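You operate a simulated robot arm through the tools that you are given. There is no shell and no other tool. Be economical: measure what you need, move in short steps, check, and stop when the job is done.

Carry out the task below with a simulated two-armed robot. There is one attempt and no reset: what you move stays moved.

JOB
On the top of the packing table, fold the blue cloth in half, so that its two short edges meet.

Only the result counts: the job must be done as asked and must still hold three seconds after the hand-in. Knocking over, shifting, dropping, spilling or breaking anything else fails it. Flat cloth is picked up by pressing the open fingertips on it (5 to 10 N) and closing them slowly along it; thin cloth reads only 2 to 8 mm in the jaws.

ROBOT AND FRAMES
Two 7-joint arms with two-finger grippers on one trunk, on a base that drives. Base frame: it is fixed to the floor where the robot stands at the start and does not move with it; the origin is under the middle of the robot, x ahead of it, y to its left, z up; the surface under the hand at the start is at about z = 800. Units: mm, degrees, N and s.
The left shoulder is at the start at [89, 160, 951], the right one opposite. With the tool pointing down near the work surface each hand reaches from about 300 to 780 mm from the robot's upright axis, wherever it stands, measured 20 degrees to its own side. Places, roughly: top of the packing table [600, 100, 800]. Payload 2.45 kg a hand.
The tool frame of a hand sits at the grasp point between the pads (the TCP): z along the fingers, y along the line on which they close. The tips reach 26 mm beyond it. The gripper opens to 96 mm. The gripper's body begins 69 mm behind the TCP.
Orientation is that of the tool frame in the base frame, as a unit quaternion [x, y, z, w]. With the fingers straight down and closing along the base's y, the tool's x points along the base's -x, its y along +y and its z along -z.

CONTROLS
- The arms move only by the tool move_arm. It takes "left_moves", "right_moves" or both (then of equal length, played together; a hand with none holds still); each is a list of rows, each a list of 6 numbers: the shift along the base's x, y, z in mm, then the turn, a rotation vector about the base's x, y, z in degrees. In form: [[tx, ty, tz, wx, wy, wz], ...]. A call has 1 to 20 rows; each row is the pose to reach, as a shift and turn from the pose commanded when the call began. "left_hand" and "right_hand" are, for a hand that has rows, the gripper command, from -1 (fully open) to 1 (shut), values between in proportion, set as the call begins (left out, the last holds). Rows are played at 5 a second. More than 50 mm and 8.6 degrees between two rows, or a gripper value outside its range, and nothing of the call is played. Where a pose cannot be reached the arm comes as near as it can. A force on the tool above 40 N (or 10 N above the force at the start of the call, whichever is more), or a blocked arm, ends the call early, and 0.2 s more pass. The fingers move at their own pace and stop on an object; they squeeze with about 22 N. The grip force told is the motor's: it shows also when the fingers shut on nothing. Time passes only in rows, and 0.2 s behind the last, so rows that repeat a pose let the fingers close. The reply holds the time, the measured pose of the TCP, the force on the tool along the base axes, the opening and the grip force, in the units named above and with some noise, with the torque about the TCP (base axes, N m) and any sound that the robot's microphone picked up.
- Cameras (640 x 400 px; columns grow to the right, rows downward): "scene" is now at [223.5, -33.8, 1389.9]; the picture's right is [-0.53, -0.85, 0.00], its down [-0.76, 0.47, -0.46] and it looks along [0.39, -0.24, -0.89] (base axes); focal length 285 px, centre (320, 200). "left" rides on the left gripper at [82, -3, -98] in its tool frame; the picture's right is [0.04, 1.00, 0.00], its down [-0.73, 0.03, -0.68] and it looks along [-0.68, 0.03, 0.73] (tool axes); focal length 256 px, centre (320, 200). "right" rides on the right gripper at [82, 3, -98] in its tool frame; the picture's right is [-0.04, 1.00, 0.00], its down [-0.73, -0.03, -0.68] and it looks along [-0.68, -0.03, 0.73] (tool axes); focal length 256 px, centre (320, 200). There is no depth. A picture from a camera that has moved, and an enlarged one, comes with that camera's place and axes in the base frame and with its lens. The place of the scene camera against the robot may be out by one fixed shift of up to 25 mm in any direction.
- snapshot(camera): a new picture of that camera. No time passes.
- slide_trunk(by): slides the trunk up (or, below 0, down) by that many mm; the arms and the scene camera ride with it, the base frame stays. It gives what a move gives, with no picture.
- base_move(legs): drives the robot by 1 to 6 legs, each [ahead, left, turn to the left] in mm, mm and degrees, along the robot's own axes; the way and the turn of a leg run together, so that a leg with both is an arc; at most 1500 mm and 180 degrees a leg. The arms and the cameras ride along, it lands a little off, and it stops where it bumps. It gives what a move gives.
- aim_head(pan, tilt): turns the head with the scene camera to pan (to the left, within 120 degrees either way) and tilt (down, from -29 to 69), counted from straight ahead of the robot. It gives what a move gives.
- close_up(camera, box): a new picture of the part [left, top, right, bottom] of that camera's present view, enlarged. No time passes.
- close_job(): hands the job in; it is judged then, once.

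Go step by step. Nothing tells you exact positions but the pictures and the camera data: compare them with the known pose of the tool, close in by small moves and look again before you grip or let go. The budget is 120 turns and 100 pictures, counting those below and the enlarged ones. Unless the task says otherwise, let go and move clear before handing in, and close with one line.

The tools are called after ">>>" by a JSON object that holds its "name" and its "arguments". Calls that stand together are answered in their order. move_arm: Moves the arms, as the interface text tells. Its arguments: {"type":"object","properties":{"left_moves":{"type":"array"},"left_hand":{"type":"number"},"right_moves":{"type":"array"},"right_hand":{"type":"number"}},"required":[]} The other tools are called the same way: slide_trunk (by) slides the trunk up or down; base_move (legs) drives the base; aim_head (pan, tilt) turns the head that bears the scene camera; snapshot (camera) takes a picture; close_up (camera, box) takes an enlarged picture of a part of a camera's view; close_job () hands the job in.

At the start:

```text
time_s: 0.0
left_tcp_pos: [436.5, 123.3, 957.6]
left_ee_rot: [0.001, 1.0, 0.001, -0.001]
left_contact_force: [-0.7, 0.3, -0.5]
left_ft_torque: [-0.06, -0.01, -0.03]
left_width: 95.6
left_grip_force: 0.1
right_tcp_pos: [365.6, -266.9, 997.8]
right_ee_rot: [0.0, 1.0, 0.0, -0.001]
right_contact_force: [0.3, -0.1, 0.0]
right_ft_torque: [0.0, 0.0, -0.03]
right_width: 95.8
right_grip_force: 0.2
trunk travel left (down, up): [-125.0, 442.0]
robot x, y, heading: [-1.8, 1.1, 0.2]
head pan, tilt: [-31.8, 62.3]
```

scene: 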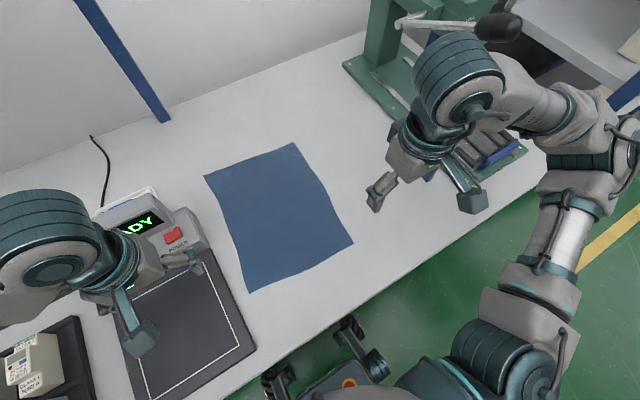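
right: 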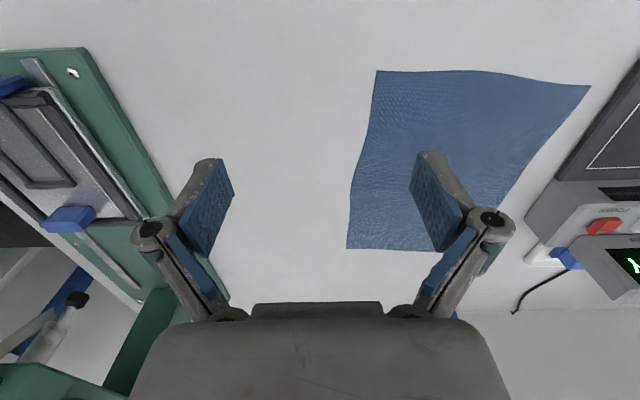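
left: 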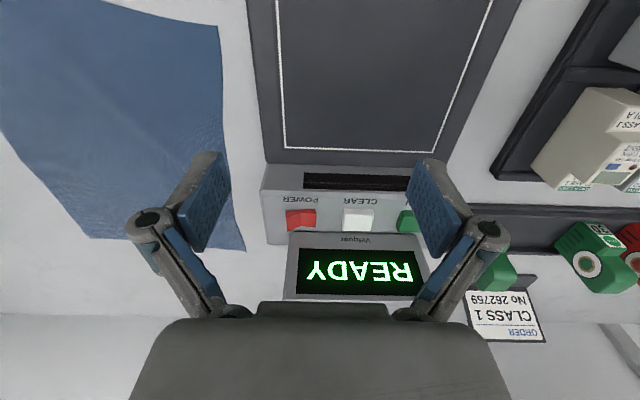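

The blue cloth lies flat with its short edges at about x≈385 (near) and x≈697 (far), spanning y from about -220 to 30. I'll bring both hands above the two near corners for a closer look before pinching.

>>> {"name": "move_arm", "arguments": {"left_moves": [[-10, -30, 0, 0, 0, 0], [-19, -60, -10, 0, 0, -2], [-28, -90, -30, 0, 0, -4], [-38, -118, -57, 0, 0, -5], [-38, -118, -57, 0, 0, -5]], "right_moves": [[3, 22, -10, 0, 0, 0], [6, 44, -35, 0, 0, -2], [10, 66, -65, 0, 0, -4], [13, 88, -98, 0, 0, -5], [13, 88, -98, 0, 0, -5]], "left_hand": 0.06, "right_hand": 0.06}}

```text
time_s: 1.2
left_tcp_pos: [392.0, 4.3, 903.6]
left_ee_rot: [0.043, 0.999, 0.001, 0.003]
left_contact_force: [-0.9, 0.5, 0.5]
left_ft_torque: [0.01, -0.03, -0.01]
left_width: 45.1
left_grip_force: 0.1
right_tcp_pos: [372.7, -179.2, 902.9]
right_ee_rot: [0.045, 0.999, 0.001, 0.003]
right_contact_force: [0.2, 0.2, -0.2]
right_ft_torque: [0.04, -0.02, -0.05]
right_width: 45.2
right_grip_force: 0.0
trunk travel left (down, up): [-125.0, 442.0]
robot x, y, heading: [-0.7, -2.1, -0.1]
head pan, tilt: [-31.8, 62.3]
```

>>> {"name": "snapshot", "arguments": {"camera": "left"}}

>>> {"name": "snapshot", "arguments": {"camera": "right"}}

>>> {"name": "snapshot", "arguments": {"camera": "scene"}}

```text
96 pictures are left
camera left: at [310.0, 8.9, 1001.9], right [0.05, 1.0, 0.0], down [0.73, -0.04, 0.68], along [0.68, -0.03, -0.73], focal length 256 px, centre (320, 200)
```

left: 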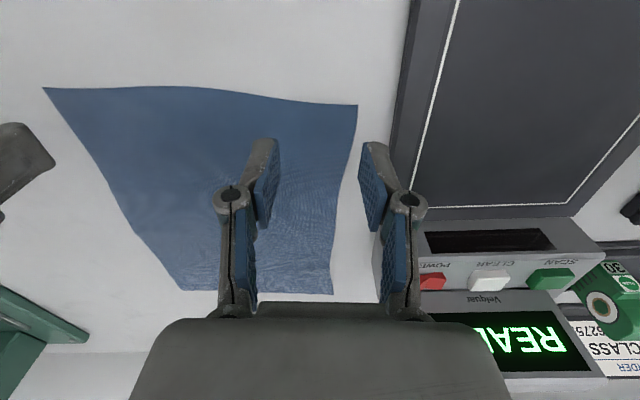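

```text
95 pictures are left
camera right: at [292.3, -170.5, 1001.6], right [0.13, 0.99, 0.0], down [0.72, -0.09, 0.68], along [0.68, -0.09, -0.73], focal length 256 px, centre (320, 200)
```

right: 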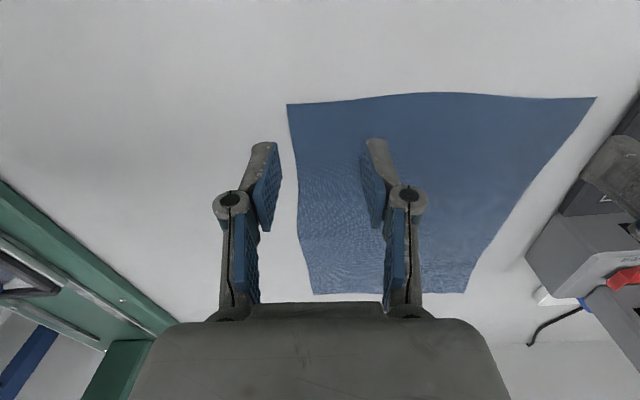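

```text
94 pictures are left
camera scene: at [222.7, -34.4, 1390.3], right [-0.53, -0.85, 0.0], down [-0.75, 0.47, -0.46], along [0.39, -0.24, -0.89], focal length 285 px, centre (320, 200)
```

scene: 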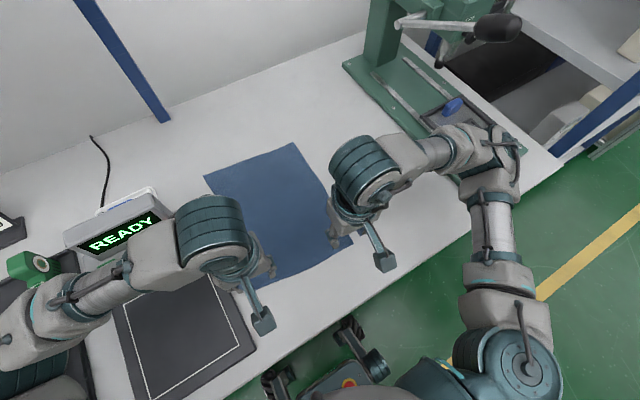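

Both cameras agree: near corners about (395, 35) and (372, -207), far corners about (709, 10) and (687, -231). I'll lower both hands to just above the near edge with a narrower opening.

>>> {"name": "move_arm", "arguments": {"left_moves": [[2, 2, -20, 0, 0, 0], [4, 4, -40, 0, 0, 0], [4, 4, -60, 0, 0, 0], [4, 4, -70, 0, 0, 0], [4, 4, -70, 0, 0, 0]], "right_moves": [[4, 0, -20, 0, 0, 0], [8, 0, -40, 0, 0, 0], [8, 0, -60, 0, 0, 0], [8, 0, -70, 0, 0, 0], [8, 0, -70, 0, 0, 0]], "left_hand": 0.375, "right_hand": 0.375}}

>>> {"name": "snapshot", "arguments": {"camera": "left"}}

>>> {"name": "snapshot", "arguments": {"camera": "right"}}

```text
time_s: 2.4
left_tcp_pos: [397.7, 7.9, 832.7]
left_ee_rot: [0.044, 0.999, 0.0, 0.002]
left_contact_force: [0.2, -0.9, 0.5]
left_ft_torque: [0.0, 0.05, -0.02]
left_width: 29.9
left_grip_force: 0.0
right_tcp_pos: [382.5, -180.4, 832.8]
right_ee_rot: [0.043, 0.999, 0.0, 0.001]
right_contact_force: [0.6, -0.5, -0.4]
right_ft_torque: [-0.01, -0.03, -0.02]
right_width: 29.7
right_grip_force: 0.1
trunk travel left (down, up): [-125.0, 442.0]
robot x, y, heading: [-0.3, 2.3, -0.1]
head pan, tilt: [-31.8, 62.3]
```

```text
93 pictures are left
camera left: at [315.1, 12.7, 930.7], right [0.05, 1.0, 0.0], down [0.73, -0.04, 0.68], along [0.68, -0.03, -0.73], focal length 256 px, centre (320, 200)
```

left: 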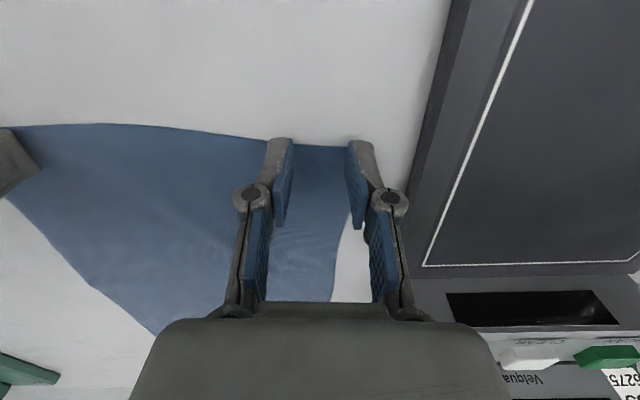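

```text
92 pictures are left
camera right: at [301.7, -170.2, 931.2], right [0.13, 0.99, 0.0], down [0.73, -0.09, 0.68], along [0.68, -0.09, -0.73], focal length 256 px, centre (320, 200)
```

right: 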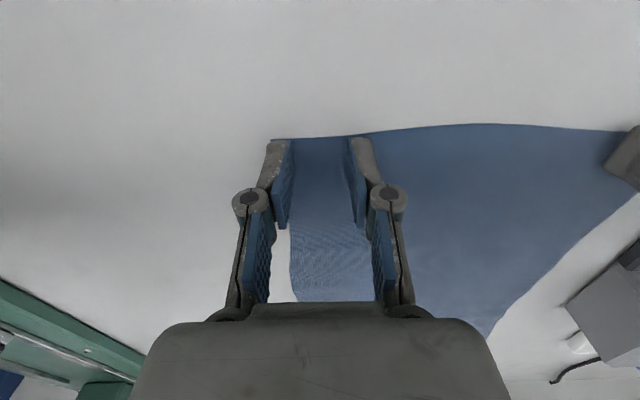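

Both hands sit over the near edge, with the outer fingers very near the side edges, so I'll shift them inward slightly and lower to contact.

>>> {"name": "move_arm", "arguments": {"left_moves": [[0, -5, 0, 0, 0, 0], [0, -5, -4, 0, 0, 0], [0, -5, -7, 0, 0, 0], [0, -5, -8, 0, 0, 0], [0, -5, -8, 0, 0, 0]], "right_moves": [[-3, 4, 0, 0, 0, 0], [-3, 4, -4, 0, 0, 0], [-3, 4, -7, 0, 0, 0], [-3, 4, -8, 0, 0, 0], [-3, 4, -8, 0, 0, 0]]}}

```text
time_s: 3.6
left_tcp_pos: [396.6, 4.4, 827.1]
left_ee_rot: [0.043, 0.999, 0.0, 0.003]
left_contact_force: [0.2, -1.9, 10.9]
left_ft_torque: [-0.07, -0.01, 0.02]
left_width: 30.8
left_grip_force: 0.7
right_tcp_pos: [378.8, -174.8, 825.7]
right_ee_rot: [0.043, 0.999, 0.001, 0.005]
right_contact_force: [2.7, 0.0, 32.2]
right_ft_torque: [0.11, -0.09, -0.03]
right_width: 32.3
right_grip_force: 6.9
trunk travel left (down, up): [-125.0, 442.0]
robot x, y, heading: [3.4, 0.1, -0.0]
head pan, tilt: [-31.8, 62.3]
```

The right hand presses too hard, so I'll ease it up a little, then close slowly.

>>> {"name": "move_arm", "arguments": {"right_moves": [[0, 0, 1, 0, 0, 0], [0, 0, 1.5, 0, 0, 0]], "left_moves": [[0, 0, 0, 0, 0, 0], [0, 0, 0.3, 0, 0, 0]]}}

```text
time_s: 4.2
left_tcp_pos: [395.9, 3.4, 826.7]
left_ee_rot: [0.043, 0.999, -0.001, 0.004]
left_contact_force: [0.5, -3.3, 19.7]
left_ft_torque: [-0.4, 0.03, 0.01]
left_width: 30.2
left_grip_force: 6.2
right_tcp_pos: [376.9, -176.7, 828.2]
right_ee_rot: [0.044, 0.999, 0.0, 0.002]
right_contact_force: [0.5, 2.0, 18.0]
right_ft_torque: [0.09, -0.04, -0.01]
right_width: 28.9
right_grip_force: 0.1
trunk travel left (down, up): [-125.0, 442.0]
robot x, y, heading: [1.3, 0.7, -0.0]
head pan, tilt: [-31.8, 62.3]
```

>>> {"name": "move_arm", "arguments": {"right_moves": [[0, 0, 0.7, 0, 0, 0], [0, 0, 0.7, 0, 0, 0]], "left_moves": [[0, 0, 0.7, 0, 0, 0], [0, 0, 0.7, 0, 0, 0]]}}

```text
time_s: 4.8
left_tcp_pos: [397.9, 3.9, 826.8]
left_ee_rot: [0.044, 0.999, 0.0, 0.003]
left_contact_force: [-0.3, -1.4, 16.9]
left_ft_torque: [-0.17, 0.01, 0.03]
left_width: 30.3
left_grip_force: 0.4
right_tcp_pos: [378.5, -174.6, 826.4]
right_ee_rot: [0.043, 0.999, 0.0, 0.002]
right_contact_force: [-0.4, 0.9, 11.9]
right_ft_torque: [0.08, 0.04, -0.03]
right_width: 30.5
right_grip_force: 0.0
trunk travel left (down, up): [-125.0, 442.0]
robot x, y, heading: [-2.6, -1.6, -0.0]
head pan, tilt: [-31.8, 62.3]
```

>>> {"name": "move_arm", "arguments": {"right_moves": [[0, 0, 0.3, 0, 0, 0], [0, 0, 0.3, 0, 0, 0]], "left_moves": [[0, 0, 0.7, 0, 0, 0], [0, 0, 0.7, 0, 0, 0]], "left_hand": 0.5, "right_hand": 0.5}}

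>>> {"name": "move_arm", "arguments": {"right_moves": [[0, 0, 0, 0, 0, 0], [0, 0, 0, 0, 0, 0]], "left_moves": [[0, 0, 0, 0, 0, 0], [0, 0, 0, 0, 0, 0]], "left_hand": 0.65, "right_hand": 0.65}}

>>> {"name": "snapshot", "arguments": {"camera": "left"}}

>>> {"name": "snapshot", "arguments": {"camera": "right"}}

```text
time_s: 5.4
left_tcp_pos: [396.2, 3.7, 828.0]
left_ee_rot: [0.045, 0.999, 0.0, 0.002]
left_contact_force: [-1.2, -0.3, 14.2]
left_ft_torque: [-0.09, 0.03, -0.06]
left_width: 24.0
left_grip_force: 0.1
right_tcp_pos: [378.2, -175.4, 827.1]
right_ee_rot: [0.044, 0.999, 0.0, 0.002]
right_contact_force: [-0.9, -0.6, 9.7]
right_ft_torque: [0.1, -0.01, 0.03]
right_width: 23.4
right_grip_force: 0.1
trunk travel left (down, up): [-125.0, 442.0]
robot x, y, heading: [-1.9, 1.3, -0.0]
head pan, tilt: [-31.8, 62.3]
```

```text
time_s: 6.0
left_tcp_pos: [397.3, 3.8, 827.0]
left_ee_rot: [0.044, 0.999, 0.001, 0.002]
left_contact_force: [0.3, -0.2, 12.9]
left_ft_torque: [-0.08, -0.01, 0.02]
left_width: 17.6
left_grip_force: 0.0
right_tcp_pos: [377.3, -175.6, 827.9]
right_ee_rot: [0.043, 0.999, -0.001, 0.002]
right_contact_force: [0.2, 0.3, 7.4]
right_ft_torque: [0.04, -0.01, 0.01]
right_width: 16.0
right_grip_force: 0.1
trunk travel left (down, up): [-125.0, 442.0]
robot x, y, heading: [1.8, 0.5, 0.1]
head pan, tilt: [-31.8, 62.3]
```

```text
91 pictures are left
camera left: at [314.7, 8.3, 924.8], right [0.05, 1.0, 0.0], down [0.73, -0.04, 0.68], along [0.68, -0.03, -0.73], focal length 256 px, centre (320, 200)
```

left: 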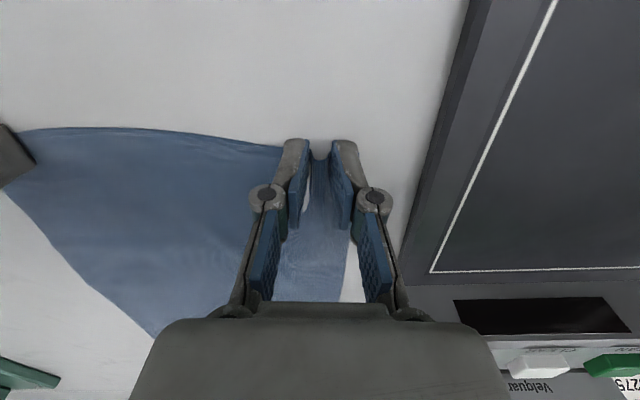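

```text
90 pictures are left
camera right: at [298.1, -166.0, 926.0], right [0.13, 0.99, 0.0], down [0.73, -0.09, 0.68], along [0.68, -0.09, -0.73], focal length 256 px, centre (320, 200)
```

right: 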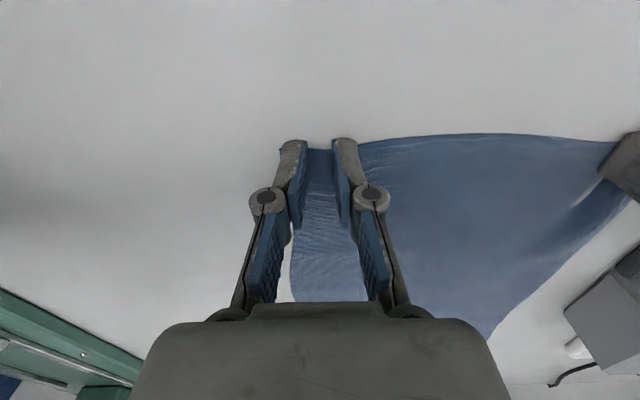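

A ridge is forming in the left jaws and less clearly in the right. I'll press the right slightly more and keep closing.

>>> {"name": "move_arm", "arguments": {"right_moves": [[0, 0, -0.5, 0, 0, 0], [0, 0, -0.5, 0, 0, 0]], "left_moves": [[0, 0, 0, 0, 0, 0], [0, 0, 0, 0, 0, 0]], "left_hand": 0.78, "right_hand": 0.78}}

>>> {"name": "move_arm", "arguments": {"right_moves": [[0, 0, 0, 0, 0, 0], [0, 0, 0, 0, 0, 0], [0, 0, 0, 0, 0, 0]], "left_moves": [[0, 0, 0, 0, 0, 0], [0, 0, 0, 0, 0, 0], [0, 0, 0, 0, 0, 0]], "left_hand": 0.9, "right_hand": 0.9}}

>>> {"name": "move_arm", "arguments": {"right_moves": [[0, 0, 0, 0, 0, 0], [0, 0, 0, 0, 0, 0], [0, 0, 0, 0, 0, 0]], "left_moves": [[0, 0, 0, 0, 0, 0], [0, 0, 0, 0, 0, 0], [0, 0, 0, 0, 0, 0]], "left_hand": 1, "right_hand": 1}}

>>> {"name": "snapshot", "arguments": {"camera": "left"}}

>>> {"name": "snapshot", "arguments": {"camera": "right"}}

```text
time_s: 6.6
left_tcp_pos: [397.1, 5.4, 827.1]
left_ee_rot: [0.044, 0.999, 0.0, 0.002]
left_contact_force: [0.2, -0.1, 9.6]
left_ft_torque: [-0.02, -0.02, 0.03]
left_width: 9.2
left_grip_force: 0.1
right_tcp_pos: [378.6, -174.9, 827.2]
right_ee_rot: [0.043, 0.999, 0.0, 0.003]
right_contact_force: [1.3, -0.1, 11.8]
right_ft_torque: [-0.04, -0.02, -0.02]
right_width: 9.5
right_grip_force: 0.0
trunk travel left (down, up): [-125.0, 442.0]
robot x, y, heading: [-1.1, 1.8, 0.1]
head pan, tilt: [-31.8, 62.3]
```

```text
time_s: 7.4
left_tcp_pos: [398.4, 4.2, 828.3]
left_ee_rot: [0.043, 0.999, 0.0, 0.003]
left_contact_force: [-0.4, -1.4, 5.9]
left_ft_torque: [-0.01, -0.03, 0.01]
left_width: 5.8
left_grip_force: 21.8
right_tcp_pos: [378.2, -176.2, 826.7]
right_ee_rot: [0.044, 0.999, -0.001, 0.002]
right_contact_force: [-0.5, 1.7, 8.7]
right_ft_torque: [0.02, 0.01, 0.01]
right_width: 4.2
right_grip_force: 0.1
trunk travel left (down, up): [-125.0, 442.0]
robot x, y, heading: [1.8, -2.5, 0.3]
head pan, tilt: [-31.8, 62.3]
```

```text
time_s: 8.2
left_tcp_pos: [396.6, 2.8, 826.5]
left_ee_rot: [0.043, 0.999, 0.001, 0.002]
left_contact_force: [-1.0, 0.8, 8.6]
left_ft_torque: [0.01, 0.06, -0.01]
left_width: 5.8
left_grip_force: 21.7
right_tcp_pos: [378.9, -176.1, 827.0]
right_ee_rot: [0.044, 0.999, 0.0, 0.002]
right_contact_force: [-0.6, 0.1, 0.6]
right_ft_torque: [0.01, 0.01, -0.01]
right_width: 0.0
right_grip_force: 22.4
trunk travel left (down, up): [-125.0, 442.0]
robot x, y, heading: [1.2, -1.0, -0.0]
head pan, tilt: [-31.8, 62.3]
```

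```text
89 pictures are left
camera left: at [314.9, 8.2, 924.8], right [0.05, 1.0, 0.0], down [0.73, -0.04, 0.68], along [0.68, -0.03, -0.73], focal length 256 px, centre (320, 200)
```

left: 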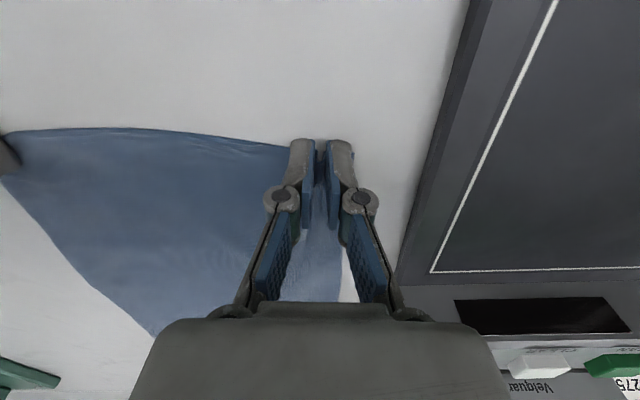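

```text
88 pictures are left
camera right: at [298.3, -166.1, 925.3], right [0.13, 0.99, 0.0], down [0.73, -0.09, 0.68], along [0.68, -0.09, -0.73], focal length 256 px, centre (320, 200)
```

right: 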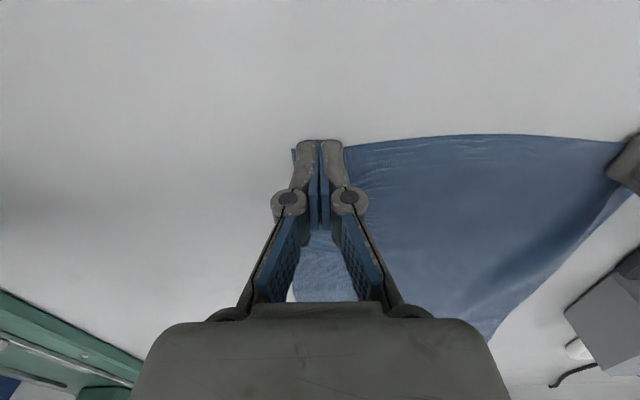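

The left hand has cloth (5.8 mm), but the right slipped. I'll reopen the right a little above the cloth and retry deeper with slightly more pressure.

>>> {"name": "move_arm", "arguments": {"right_moves": [[0, 0, 6, 0, 0, 0], [4, 2, 6, 0, 0, 0], [4, 2, 6, 0, 0, 0], [4, 2, 2, 0, 0, 0], [4, 2, 0.5, 0, 0, 0], [4, 2, 0, 0, 0, 0]], "right_hand": 0.35}}

>>> {"name": "snapshot", "arguments": {"camera": "right"}}

```text
time_s: 9.6
left_tcp_pos: [397.1, 2.9, 827.2]
left_ee_rot: [0.044, 0.999, 0.001, 0.002]
left_contact_force: [-0.4, -0.1, 2.8]
left_ft_torque: [0.03, -0.02, 0.0]
left_width: 5.7
left_grip_force: 22.0
right_tcp_pos: [383.7, -172.8, 827.5]
right_ee_rot: [0.044, 0.999, 0.001, 0.002]
right_contact_force: [-0.5, -1.3, 8.2]
right_ft_torque: [0.02, 0.04, -0.02]
right_width: 31.5
right_grip_force: 0.1
trunk travel left (down, up): [-125.0, 442.0]
robot x, y, heading: [0.3, -1.3, 0.1]
head pan, tilt: [-31.8, 62.3]
```

```text
87 pictures are left
camera right: at [302.2, -163.7, 925.8], right [0.13, 0.99, 0.0], down [0.72, -0.09, 0.68], along [0.68, -0.09, -0.73], focal length 256 px, centre (320, 200)
```

right: 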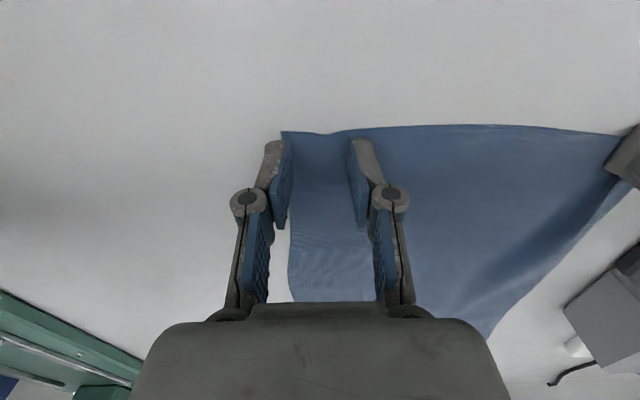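

>>> {"name": "move_arm", "arguments": {"right_moves": [[0, 0, 5, 0, 0, 0], [-4, 7, 5, 0, 0, 0], [-4, 7, 2, 0, 0, 0], [-4, 7, 0, 0, 0, 0], [-4, 7, -0.7, 0, 0, 0], [-4, 7, -0.7, 0, 0, 0]]}}

>>> {"name": "move_arm", "arguments": {"right_moves": [[0, 0, 0, 0, 0, 0], [0, 0, 0, 0, 0, 0]], "right_hand": 0.5}}

>>> {"name": "snapshot", "arguments": {"camera": "right"}}

```text
time_s: 11.0
left_tcp_pos: [396.9, 3.2, 828.2]
left_ee_rot: [0.044, 0.999, 0.0, 0.001]
left_contact_force: [0.7, -0.4, 0.7]
left_ft_torque: [-0.06, 0.04, -0.02]
left_width: 5.8
left_grip_force: 22.0
right_tcp_pos: [379.4, -166.2, 826.0]
right_ee_rot: [0.043, 0.999, 0.0, 0.003]
right_contact_force: [0.9, 1.1, 22.3]
right_ft_torque: [0.02, 0.1, 0.0]
right_width: 31.8
right_grip_force: 5.8
trunk travel left (down, up): [-125.0, 442.0]
robot x, y, heading: [-2.4, 1.1, -0.0]
head pan, tilt: [-31.8, 62.3]
```

```text
time_s: 11.6
left_tcp_pos: [397.1, 4.6, 828.4]
left_ee_rot: [0.044, 0.999, 0.0, 0.002]
left_contact_force: [0.4, -2.3, 1.1]
left_ft_torque: [-0.12, 0.01, 0.03]
left_width: 6.2
left_grip_force: 22.4
right_tcp_pos: [376.9, -165.1, 826.6]
right_ee_rot: [0.043, 0.999, 0.0, 0.002]
right_contact_force: [2.0, 3.3, 24.1]
right_ft_torque: [0.35, 0.04, -0.04]
right_width: 26.2
right_grip_force: 1.4
trunk travel left (down, up): [-125.0, 442.0]
robot x, y, heading: [3.7, -2.1, 0.0]
head pan, tilt: [-31.8, 62.3]
```

```text
86 pictures are left
camera right: at [297.7, -156.2, 925.5], right [0.13, 0.99, 0.0], down [0.72, -0.09, 0.68], along [0.68, -0.09, -0.73], focal length 256 px, centre (320, 200)
```

right: 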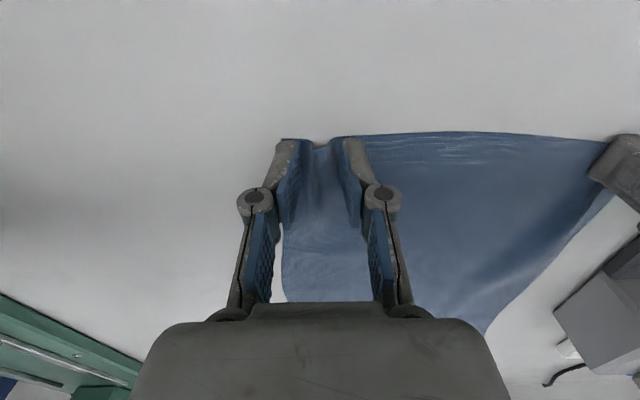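

Now a clear ridge is rising between the right fingers. I'll keep closing slowly with a little less pressure.

>>> {"name": "move_arm", "arguments": {"right_moves": [[0, 0, 0.4, 0, 0, 0], [0, 0, 0.4, 0, 0, 0]], "right_hand": 0.65}}

>>> {"name": "move_arm", "arguments": {"right_moves": [[0, 0, 0, 0, 0, 0], [0, 0, 0, 0, 0, 0]], "right_hand": 0.78}}

>>> {"name": "move_arm", "arguments": {"right_moves": [[0, 0, 0, 0, 0, 0], [0, 0, 0, 0, 0, 0]], "right_hand": 0.9}}

>>> {"name": "move_arm", "arguments": {"right_moves": [[0, 0, 0, 0, 0, 0], [0, 0, 0, 0, 0, 0], [0, 0, 0, 0, 0, 0]], "right_hand": 1}}

>>> {"name": "snapshot", "arguments": {"camera": "right"}}

```text
time_s: 12.2
left_tcp_pos: [395.7, 4.7, 827.2]
left_ee_rot: [0.043, 0.999, 0.0, 0.003]
left_contact_force: [-0.6, -6.2, 0.3]
left_ft_torque: [-0.15, 0.03, 0.03]
left_width: 6.2
left_grip_force: 21.6
right_tcp_pos: [378.1, -167.8, 827.3]
right_ee_rot: [0.043, 0.999, 0.001, 0.003]
right_contact_force: [2.6, 7.5, 27.3]
right_ft_torque: [0.59, 0.05, -0.04]
right_width: 16.4
right_grip_force: 5.8
trunk travel left (down, up): [-125.0, 442.0]
robot x, y, heading: [1.9, -0.3, 0.2]
head pan, tilt: [-31.8, 62.3]
```

```text
time_s: 12.8
left_tcp_pos: [396.2, 3.0, 827.1]
left_ee_rot: [0.043, 0.999, 0.0, 0.003]
left_contact_force: [-1.2, -6.7, -1.1]
left_ft_torque: [-0.2, 0.0, 0.01]
left_width: 6.5
left_grip_force: 22.1
right_tcp_pos: [379.0, -166.0, 825.1]
right_ee_rot: [0.044, 0.999, 0.0, 0.002]
right_contact_force: [0.9, 3.0, 28.3]
right_ft_torque: [0.26, 0.09, -0.02]
right_width: 10.5
right_grip_force: 0.1
trunk travel left (down, up): [-125.0, 442.0]
robot x, y, heading: [-2.2, -1.8, 0.2]
head pan, tilt: [-31.8, 62.3]
```

```text
time_s: 13.4
left_tcp_pos: [396.1, 3.6, 826.7]
left_ee_rot: [0.044, 0.999, 0.0, 0.002]
left_contact_force: [-0.4, -6.8, 0.2]
left_ft_torque: [-0.17, 0.02, 0.01]
left_width: 6.3
left_grip_force: 21.9
right_tcp_pos: [379.0, -165.9, 826.9]
right_ee_rot: [0.044, 0.999, 0.0, 0.002]
right_contact_force: [0.4, 5.5, 22.6]
right_ft_torque: [0.19, 0.03, -0.06]
right_width: 5.4
right_grip_force: 0.1
trunk travel left (down, up): [-125.0, 442.0]
robot x, y, heading: [-0.2, -4.2, 0.2]
head pan, tilt: [-31.8, 62.3]
```

```text
time_s: 14.2
left_tcp_pos: [396.7, 4.0, 827.6]
left_ee_rot: [0.044, 0.999, 0.0, 0.002]
left_contact_force: [-0.7, -6.6, 1.7]
left_ft_torque: [-0.14, 0.0, 0.04]
left_width: 6.2
left_grip_force: 21.8
right_tcp_pos: [379.6, -166.2, 825.4]
right_ee_rot: [0.043, 0.999, 0.0, 0.002]
right_contact_force: [0.8, 6.2, 17.8]
right_ft_torque: [0.23, 0.05, -0.02]
right_width: 2.7
right_grip_force: 24.4
trunk travel left (down, up): [-125.0, 442.0]
robot x, y, heading: [-0.2, -1.2, -0.1]
head pan, tilt: [-31.8, 62.3]
```

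```text
85 pictures are left
camera right: at [298.0, -156.4, 925.3], right [0.13, 0.99, 0.0], down [0.73, -0.09, 0.68], along [0.68, -0.09, -0.73], focal length 256 px, centre (320, 200)
```

right: 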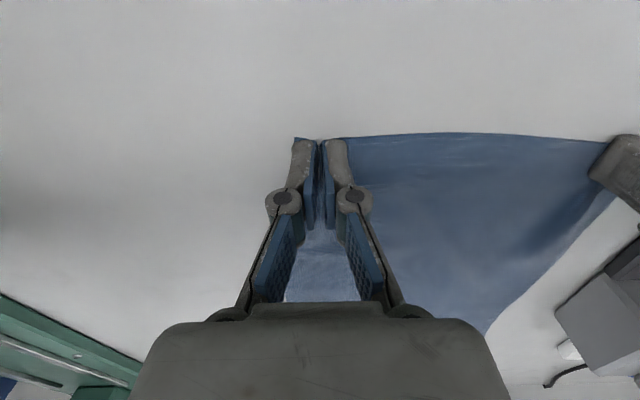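

The right hand now holds cloth too (2.7 mm). I'll relieve the tension between the hands slightly and lift a little to check the grips.

>>> {"name": "move_arm", "arguments": {"left_moves": [[0, -1, 3, 0, 0, 0], [2, -2, 8, 0, 0, 0], [5, -2, 18, 0, 0, 0], [10, -2, 32, 0, 0, 0], [15, -2, 45, 0, 0, 0], [15, -2, 45, 0, 0, 0]], "right_moves": [[0, 1, 3, 0, 0, 0], [2, 2, 8, 0, 0, 0], [5, 2, 18, 0, 0, 0], [10, 2, 32, 0, 0, 0], [15, 2, 45, 0, 0, 0], [15, 2, 45, 0, 0, 0]]}}

>>> {"name": "snapshot", "arguments": {"camera": "left"}}

>>> {"name": "snapshot", "arguments": {"camera": "right"}}

>>> {"name": "snapshot", "arguments": {"camera": "scene"}}

```text
time_s: 15.6
left_tcp_pos: [412.8, 0.4, 871.6]
left_ee_rot: [0.044, 0.999, 0.0, 0.002]
left_contact_force: [-0.1, -0.5, -0.6]
left_ft_torque: [0.01, 0.03, -0.02]
left_width: 5.9
left_grip_force: 22.3
right_tcp_pos: [393.7, -163.7, 870.5]
right_ee_rot: [0.044, 0.999, 0.0, 0.002]
right_contact_force: [-0.2, 0.2, 0.9]
right_ft_torque: [0.05, 0.03, -0.03]
right_width: 1.8
right_grip_force: 24.1
trunk travel left (down, up): [-125.0, 442.0]
robot x, y, heading: [-2.6, 1.7, 0.2]
head pan, tilt: [-31.8, 62.3]
```

```text
84 pictures are left
camera left: at [330.7, 6.0, 970.2], right [0.05, 1.0, 0.0], down [0.73, -0.04, 0.68], along [0.68, -0.03, -0.73], focal length 256 px, centre (320, 200)
```

left: 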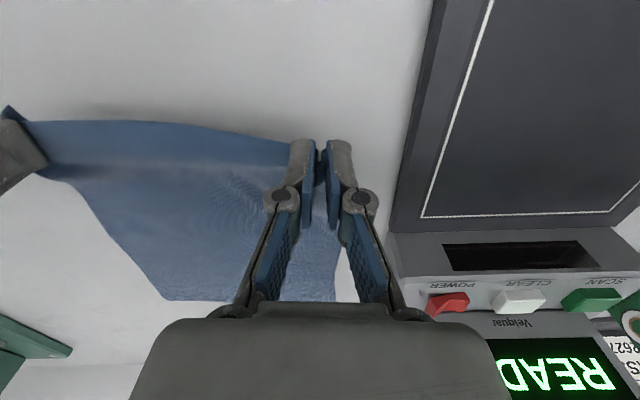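

```text
83 pictures are left
camera right: at [313.7, -154.8, 970.0], right [0.13, 0.99, 0.0], down [0.73, -0.09, 0.68], along [0.68, -0.09, -0.73], focal length 256 px, centre (320, 200)
```

right: 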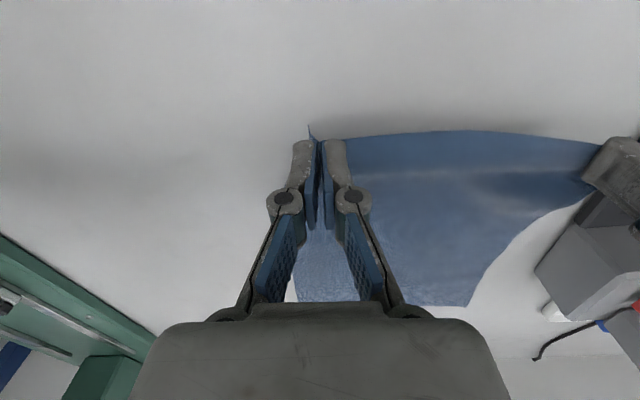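

```text
82 pictures are left
camera scene: at [224.4, -34.0, 1389.7], right [-0.53, -0.85, 0.0], down [-0.76, 0.47, -0.46], along [0.39, -0.24, -0.89], focal length 285 px, centre (320, 200)
```

scene: 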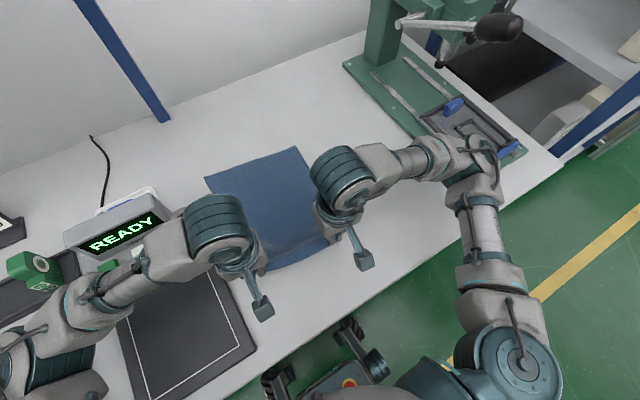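

Both grips hold. Now I'll carry the near edge over in an arc toward the far edge, stopping above it to look.

>>> {"name": "move_arm", "arguments": {"left_moves": [[16, -1, 28, 0, 0, 0], [32, -2, 44, 0, 0, 0], [48, -4, 56, 0, 0, 0], [64, -5, 64, 0, 0, 0], [80, -6, 71, 0, 0, 0], [96, -7, 75, 0, 0, 0], [112, -8, 78, 0, 0, 0], [128, -10, 80, 0, 0, 0], [144, -11, 80, 0, 0, 0], [160, -12, 78, 0, 0, 0], [176, -13, 76, 0, 0, 0], [192, -15, 71, 0, 0, 0], [208, -16, 65, 0, 0, 0], [224, -17, 57, 0, 0, 0], [240, -18, 45, 0, 0, 0], [256, -19, 31, 0, 0, 0], [256, -19, 31, 0, 0, 0]], "right_moves": [[16, -1, 28, 0, 0, 0], [31, -3, 44, 0, 0, 0], [47, -4, 56, 0, 0, 0], [62, -6, 64, 0, 0, 0], [78, -7, 71, 0, 0, 0], [94, -9, 75, 0, 0, 0], [109, -10, 78, 0, 0, 0], [125, -12, 80, 0, 0, 0], [141, -13, 80, 0, 0, 0], [156, -15, 78, 0, 0, 0], [172, -16, 76, 0, 0, 0], [187, -18, 71, 0, 0, 0], [203, -19, 65, 0, 0, 0], [219, -21, 57, 0, 0, 0], [234, -22, 45, 0, 0, 0], [250, -23, 31, 0, 0, 0], [250, -23, 31, 0, 0, 0]]}}

>>> {"name": "snapshot", "arguments": {"camera": "left"}}

>>> {"name": "snapshot", "arguments": {"camera": "right"}}

>>> {"name": "snapshot", "arguments": {"camera": "scene"}}

```text
time_s: 19.2
left_tcp_pos: [670.7, -18.1, 903.6]
left_ee_rot: [0.043, 0.999, 0.0, 0.002]
left_contact_force: [-0.4, -5.0, -0.4]
left_ft_torque: [-0.09, 0.01, 0.0]
left_width: 6.3
left_grip_force: 22.6
right_tcp_pos: [644.3, -187.5, 902.8]
right_ee_rot: [0.043, 0.999, 0.0, 0.002]
right_contact_force: [1.1, 3.7, 2.5]
right_ft_torque: [0.16, 0.0, 0.02]
right_width: 1.0
right_grip_force: 21.2
trunk travel left (down, up): [-125.0, 442.0]
robot x, y, heading: [0.1, 3.9, -0.0]
head pan, tilt: [-31.8, 62.3]
```

```text
81 pictures are left
camera left: at [588.2, -13.5, 1001.4], right [0.05, 1.0, 0.0], down [0.73, -0.04, 0.68], along [0.68, -0.03, -0.73], focal length 256 px, centre (320, 200)
```

left: 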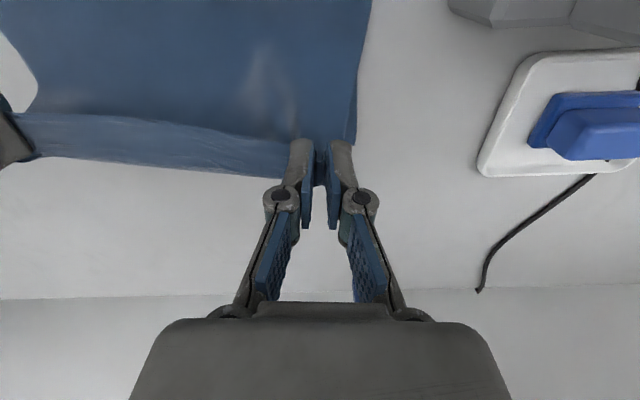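

```text
80 pictures are left
camera right: at [563.8, -177.8, 1000.8], right [0.13, 0.99, 0.0], down [0.73, -0.09, 0.68], along [0.68, -0.09, -0.73], focal length 256 px, centre (320, 200)
```

right: 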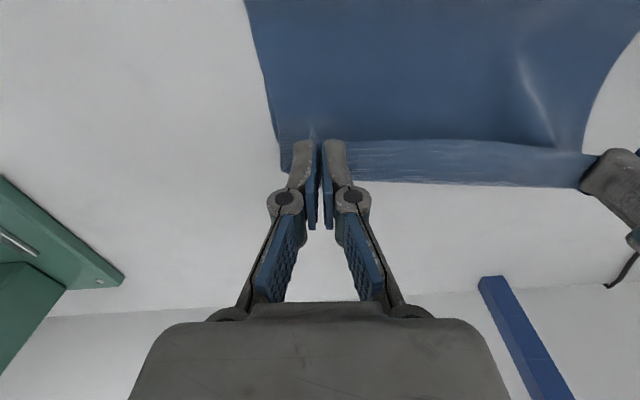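

```text
79 pictures are left
camera scene: at [225.4, -34.8, 1389.7], right [-0.53, -0.85, 0.0], down [-0.76, 0.47, -0.46], along [0.39, -0.24, -0.89], focal length 285 px, centre (320, 200)
```

scene: 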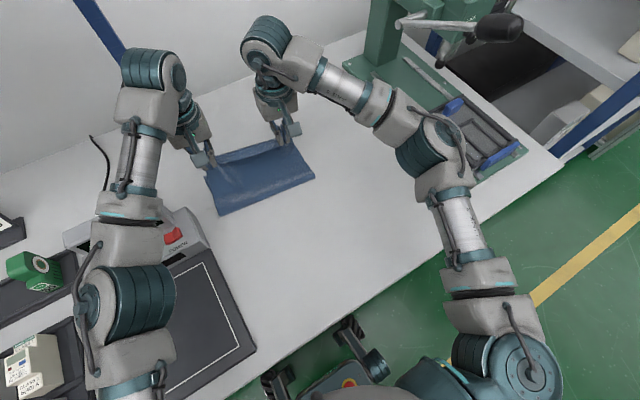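

The cloth is folded over, but the last ~15 mm of edge is turned back on itself at the pinch. I'll relax the side tension and tilt both hands so the tips point back toward the robot, which lets the edge stand up and fall forward.

>>> {"name": "move_arm", "arguments": {"left_moves": [[2, -1, 0, 0.5, 6, 0], [5, -2, -1, 1, 12, 0], [8, -2, -1, 1.6, 18, 0], [11, -2, -2, 2.1, 24, 0], [13, -2, -3, 2.6, 30, 0], [15, -2, -5, 3, 35, 0], [17, -2, -6, 3.5, 40, 0], [17, -2, -6, 3.5, 40, 0]], "right_moves": [[2, 1, 0, 0.5, 6, 0], [5, 2, -1, 1, 12, 0], [8, 3, -1, 1.6, 18, 0], [11, 3, -2, 2.1, 24, 0], [13, 3, -3, 2.6, 30, 0], [15, 3, -5, 3, 35, 0], [17, 3, -6, 3.5, 40, 0], [17, 3, -6, 3.5, 40, 0]]}}

>>> {"name": "snapshot", "arguments": {"camera": "left"}}

>>> {"name": "snapshot", "arguments": {"camera": "right"}}

>>> {"name": "snapshot", "arguments": {"camera": "scene"}}

```text
time_s: 21.0
left_tcp_pos: [538.0, 17.8, 882.1]
left_ee_rot: [0.035, 0.942, 0.013, -0.334]
left_contact_force: [1.3, -0.9, 0.1]
left_ft_torque: [0.02, -0.09, 0.03]
left_width: 3.3
left_grip_force: 21.1
left hand out of reach, approached as far as the arm can: row 1, 2, 3, 4, 5, 6, 7, 8
right_tcp_pos: [584.2, -187.3, 868.2]
right_ee_rot: [0.042, 0.94, 0.014, -0.338]
right_contact_force: [-1.3, 0.2, 1.0]
right_ft_torque: [-0.03, -0.08, 0.02]
right_width: 0.0
right_grip_force: 22.1
right hand out of reach, approached as far as the arm can: row 4, 5, 6, 7, 8
trunk travel left (down, up): [-125.0, 442.0]
robot x, y, heading: [2.2, 1.9, -0.1]
head pan, tilt: [-31.8, 62.3]
```

```text
78 pictures are left
camera left: at [536.9, 15.8, 1008.9], right [0.04, 1.0, 0.03], down [1.0, -0.05, 0.07], along [0.07, 0.02, -1.0], focal length 256 px, centre (320, 200)
```

left: 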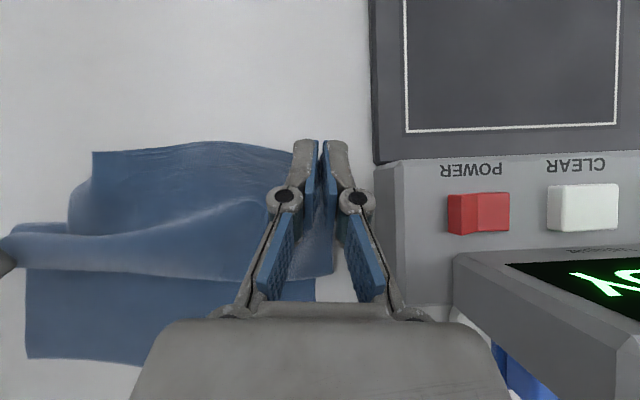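

```text
77 pictures are left
camera right: at [585.1, -184.2, 997.2], right [0.12, 0.99, -0.03], down [0.99, -0.12, 0.06], along [0.05, -0.03, -1.0], focal length 256 px, centre (320, 200)
```

right: 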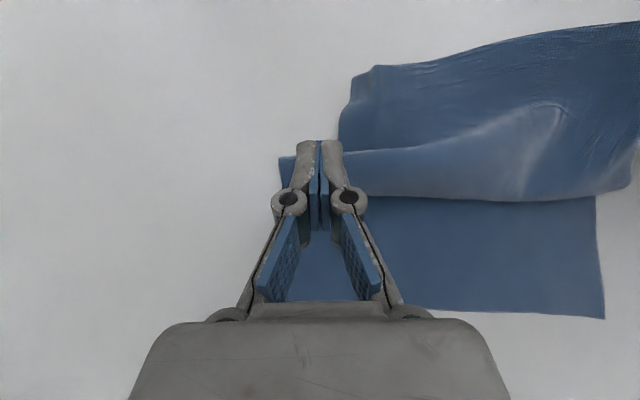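

```text
76 pictures are left
camera scene: at [223.5, -32.0, 1390.4], right [-0.53, -0.85, 0.0], down [-0.75, 0.47, -0.46], along [0.39, -0.24, -0.89], focal length 285 px, centre (320, 200)
```

scene: 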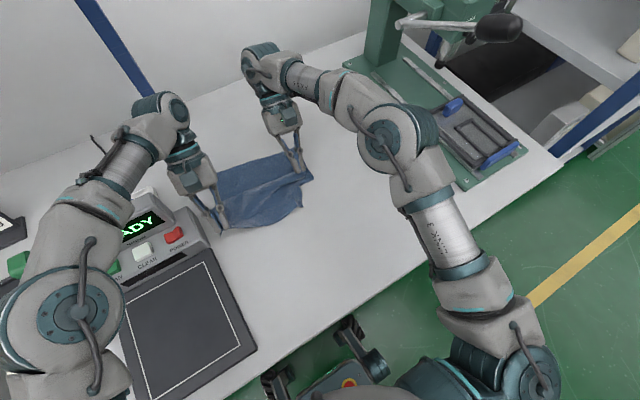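

The tilt is out of reach there, so the hands were drawn back and the right grip is empty; nothing else was touched. I'll lower slightly, release the flap, and regrip its edge the right way up.

>>> {"name": "move_arm", "arguments": {"left_moves": [[0, 0, -10, 0, 0, 0], [0, 0, -20, 0, 0, 0], [0, 0, -20, 0, 0, 0]], "right_moves": [[0, 0, 0, 0, 0, 0], [0, 0, 0, 0, 0, 0], [0, 0, 0, 0, 0, 0]]}}

```text
time_s: 21.8
left_tcp_pos: [539.7, 14.3, 857.2]
left_ee_rot: [0.041, 0.939, 0.015, -0.342]
left_contact_force: [0.1, -0.7, -1.8]
left_ft_torque: [0.01, 0.01, 0.03]
left_width: 3.5
left_grip_force: 21.3
right_tcp_pos: [585.7, -187.2, 865.7]
right_ee_rot: [0.041, 0.939, 0.016, -0.341]
right_contact_force: [0.1, -0.4, 0.1]
right_ft_torque: [0.01, -0.02, 0.0]
right_width: 0.0
right_grip_force: 21.4
trunk travel left (down, up): [-125.0, 442.0]
robot x, y, heading: [-0.9, 4.0, 0.1]
head pan, tilt: [-31.8, 62.3]
```

>>> {"name": "move_arm", "arguments": {"left_moves": [[15, 0, 0, 0, 0, 0], [30, 0, 0, 0, 0, 0], [45, -5, -5, -0.5, -6, 0], [60, -5, -8, -1, -12, 0], [75, -5, -10, -1.4, -16, 0], [75, -5, -10, -1.4, -16, 0]], "right_moves": [[0, 0, 15, 0, -4, 0], [0, 0, 30, -1, -12, 0], [0, 0, 50, -1.7, -20, 0], [0, 0, 70, -2.4, -28, 0], [0, -20, 90, -3, -34, 0], [0, -30, 100, -3.5, -40, 0]]}}

>>> {"name": "snapshot", "arguments": {"camera": "left"}}

>>> {"name": "snapshot", "arguments": {"camera": "right"}}

```text
time_s: 23.2
left_tcp_pos: [615.6, 4.9, 846.9]
left_ee_rot: [0.042, 0.977, 0.01, -0.207]
left_contact_force: [-0.4, -0.4, 0.4]
left_ft_torque: [-0.01, -0.01, -0.02]
left_width: 3.6
left_grip_force: 21.3
left hand out of reach, approached as far as the arm can: row 2, 3
right_tcp_pos: [583.8, -220.9, 965.8]
right_ee_rot: [0.044, 0.999, 0.001, 0.002]
right_contact_force: [0.8, -0.9, 0.9]
right_ft_torque: [0.03, -0.01, 0.02]
right_width: 0.0
right_grip_force: 22.1
trunk travel left (down, up): [-125.0, 442.0]
robot x, y, heading: [1.9, 0.0, 0.1]
head pan, tilt: [-31.8, 62.3]
```

```text
75 pictures are left
camera left: at [580.2, 5.3, 969.8], right [0.05, 1.0, 0.02], down [0.94, -0.05, 0.32], along [0.32, 0.0, -0.95], focal length 256 px, centre (320, 200)
```

left: 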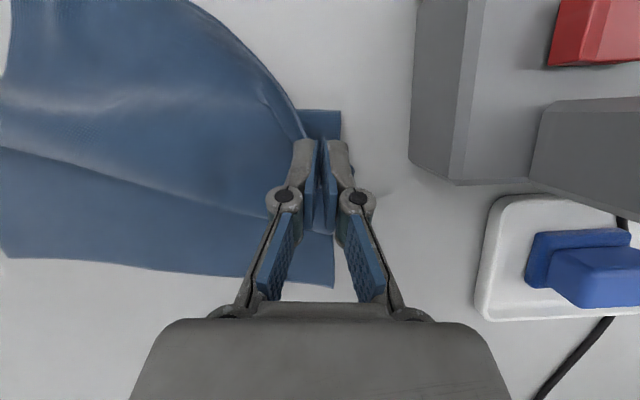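

```text
74 pictures are left
camera right: at [502.8, -211.5, 1064.1], right [0.13, 0.99, 0.0], down [0.72, -0.1, 0.68], along [0.68, -0.09, -0.73], focal length 256 px, centre (320, 200)
```

right: 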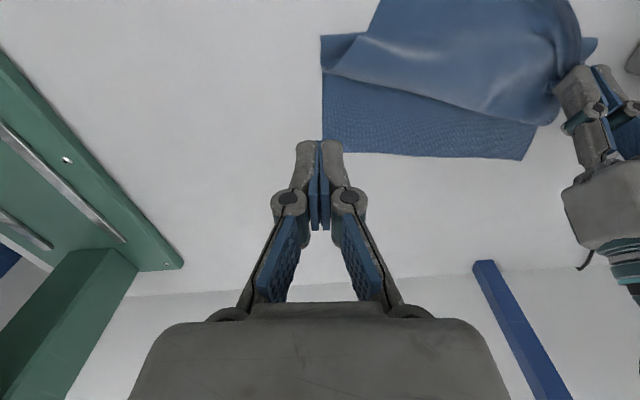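

The upper layer's right corner has already dropped forward properly. Now I'll open the left hand gently and lift away to see the whole cloth.

>>> {"name": "move_arm", "arguments": {"left_moves": [[0, 0, 0, 0, 0, 0], [0, 0, 0, 0, 0, 0], [3, 0, 15, 0, 0, 0], [6, 0, 35, 0, 0, 0], [0, 10, 60, 0, -6, 0], [-10, 40, 90, 0, -12, 0], [-30, 70, 120, 0, -18, 0], [-50, 90, 140, 0, -24, 0]], "left_hand": 0.4, "right_moves": [[0, 0, 0, 0, 0, 0], [0, 0, 0, 0, 0, 0], [-10, 0, 0, 0, 0, 0], [-30, -5, 0, 0, 0, 0], [-50, -10, 0, 0, 0, 0], [-75, -15, 0, 0, 0, 0], [-100, -20, 0, 0, 0, 0], [-120, -25, 10, 0, 0, 0]]}}

>>> {"name": "snapshot", "arguments": {"camera": "left"}}

>>> {"name": "snapshot", "arguments": {"camera": "right"}}

>>> {"name": "snapshot", "arguments": {"camera": "scene"}}

```text
time_s: 25.0
left_tcp_pos: [560.5, 99.1, 989.1]
left_ee_rot: [0.04, 0.999, 0.018, 0.004]
left_contact_force: [-0.4, 0.8, 0.6]
left_ft_torque: [-0.01, 0.0, 0.03]
left_width: 30.5
left_grip_force: 0.2
left hand out of reach, approached as far as the arm can: row 3, 4
right_tcp_pos: [461.3, -243.6, 976.7]
right_ee_rot: [0.043, 0.999, 0.001, 0.004]
right_contact_force: [-1.0, -0.3, -0.5]
right_ft_torque: [0.0, -0.02, -0.02]
right_width: 0.1
right_grip_force: 22.5
trunk travel left (down, up): [-125.0, 442.0]
robot x, y, heading: [-0.8, -0.6, -0.2]
head pan, tilt: [-31.8, 62.3]
```

```text
73 pictures are left
camera left: at [478.0, 98.7, 1086.7], right [0.04, 1.0, 0.04], down [0.73, -0.05, 0.68], along [0.69, 0.0, -0.73], focal length 256 px, centre (320, 200)
```

left: 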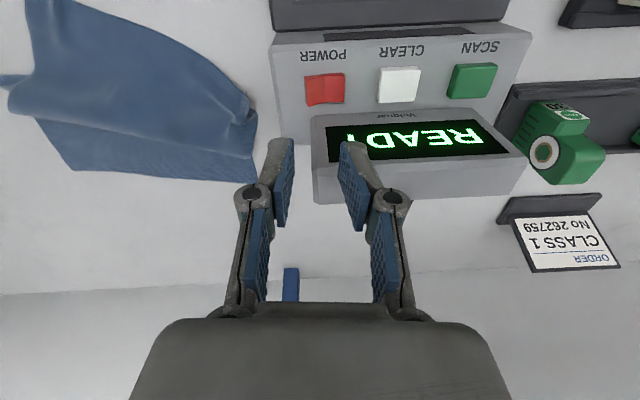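

```text
72 pictures are left
camera right: at [380.0, -234.8, 1075.6], right [0.13, 0.99, 0.0], down [0.72, -0.09, 0.68], along [0.68, -0.09, -0.73], focal length 256 px, centre (320, 200)
```

right: 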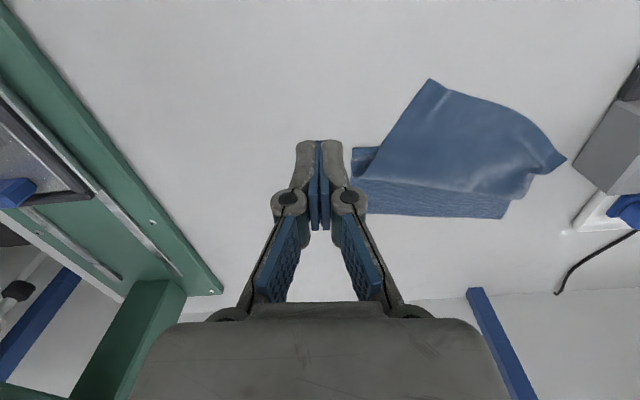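

```text
71 pictures are left
camera scene: at [220.8, -34.4, 1390.7], right [-0.53, -0.85, 0.0], down [-0.75, 0.47, -0.46], along [0.39, -0.24, -0.89], focal length 285 px, centre (320, 200)
```

scene: 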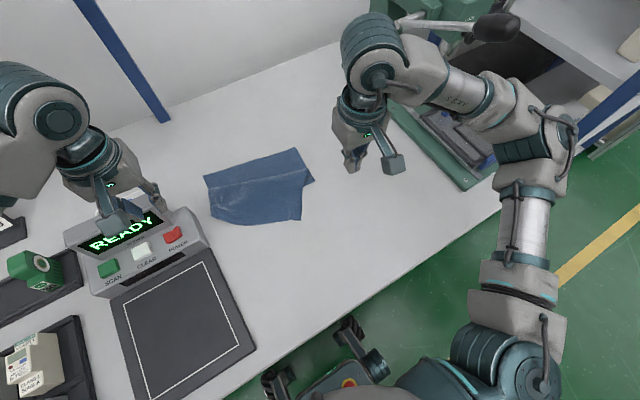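

>>> {"name": "close_up", "arguments": {"camera": "scene", "box": [180, 130, 340, 240]}}

>>> {"name": "close_up", "arguments": {"camera": "right", "box": [330, 50, 590, 240]}}

>>> {"name": "close_up", "arguments": {"camera": "left", "box": [0, 0, 280, 200]}}

```text
3.64 times, centred on (260, 185) of scene
camera zoom: at [220.8, -34.4, 1390.7], right [-0.53, -0.85, 0.0], down [-0.75, 0.47, -0.46], along [0.39, -0.24, -0.89], focal length 1035 px, centre (538, 254)
```

zoom: 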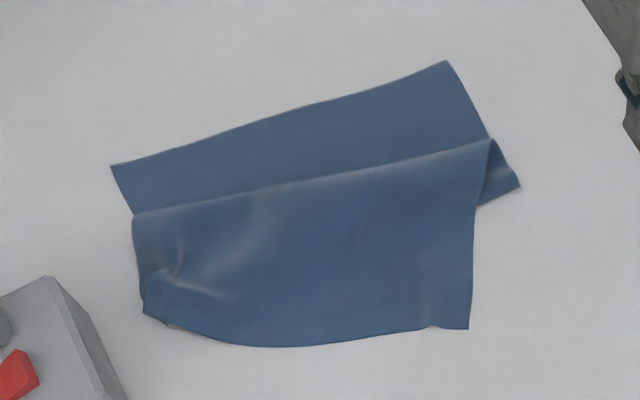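

```text
2.11 times, centred on (460, 145) of right
camera zoom: at [380.0, -234.8, 1075.6], right [0.13, 0.99, 0.0], down [0.72, -0.09, 0.68], along [0.68, -0.09, -0.73], focal length 539 px, centre (25, 316)
```

zoom: 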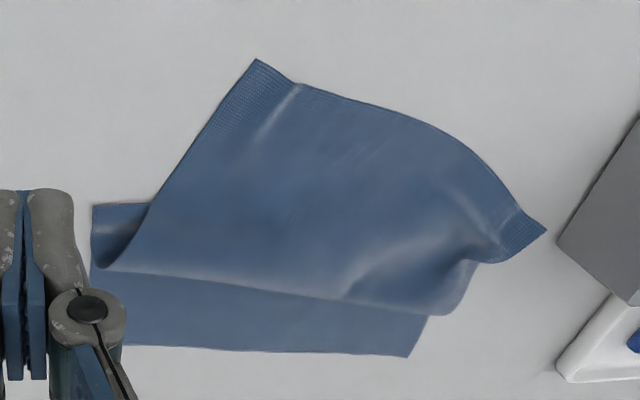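

```text
2.00 times, centred on (140, 100) of left
camera zoom: at [478.0, 98.7, 1086.7], right [0.04, 1.0, 0.04], down [0.73, -0.05, 0.68], along [0.69, 0.0, -0.73], focal length 512 px, centre (680, 400)
```

zoom: 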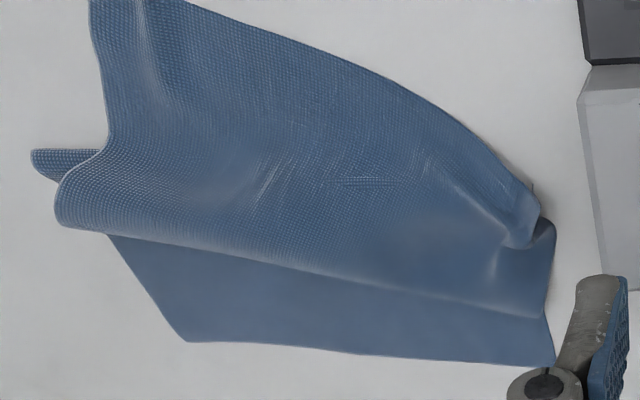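

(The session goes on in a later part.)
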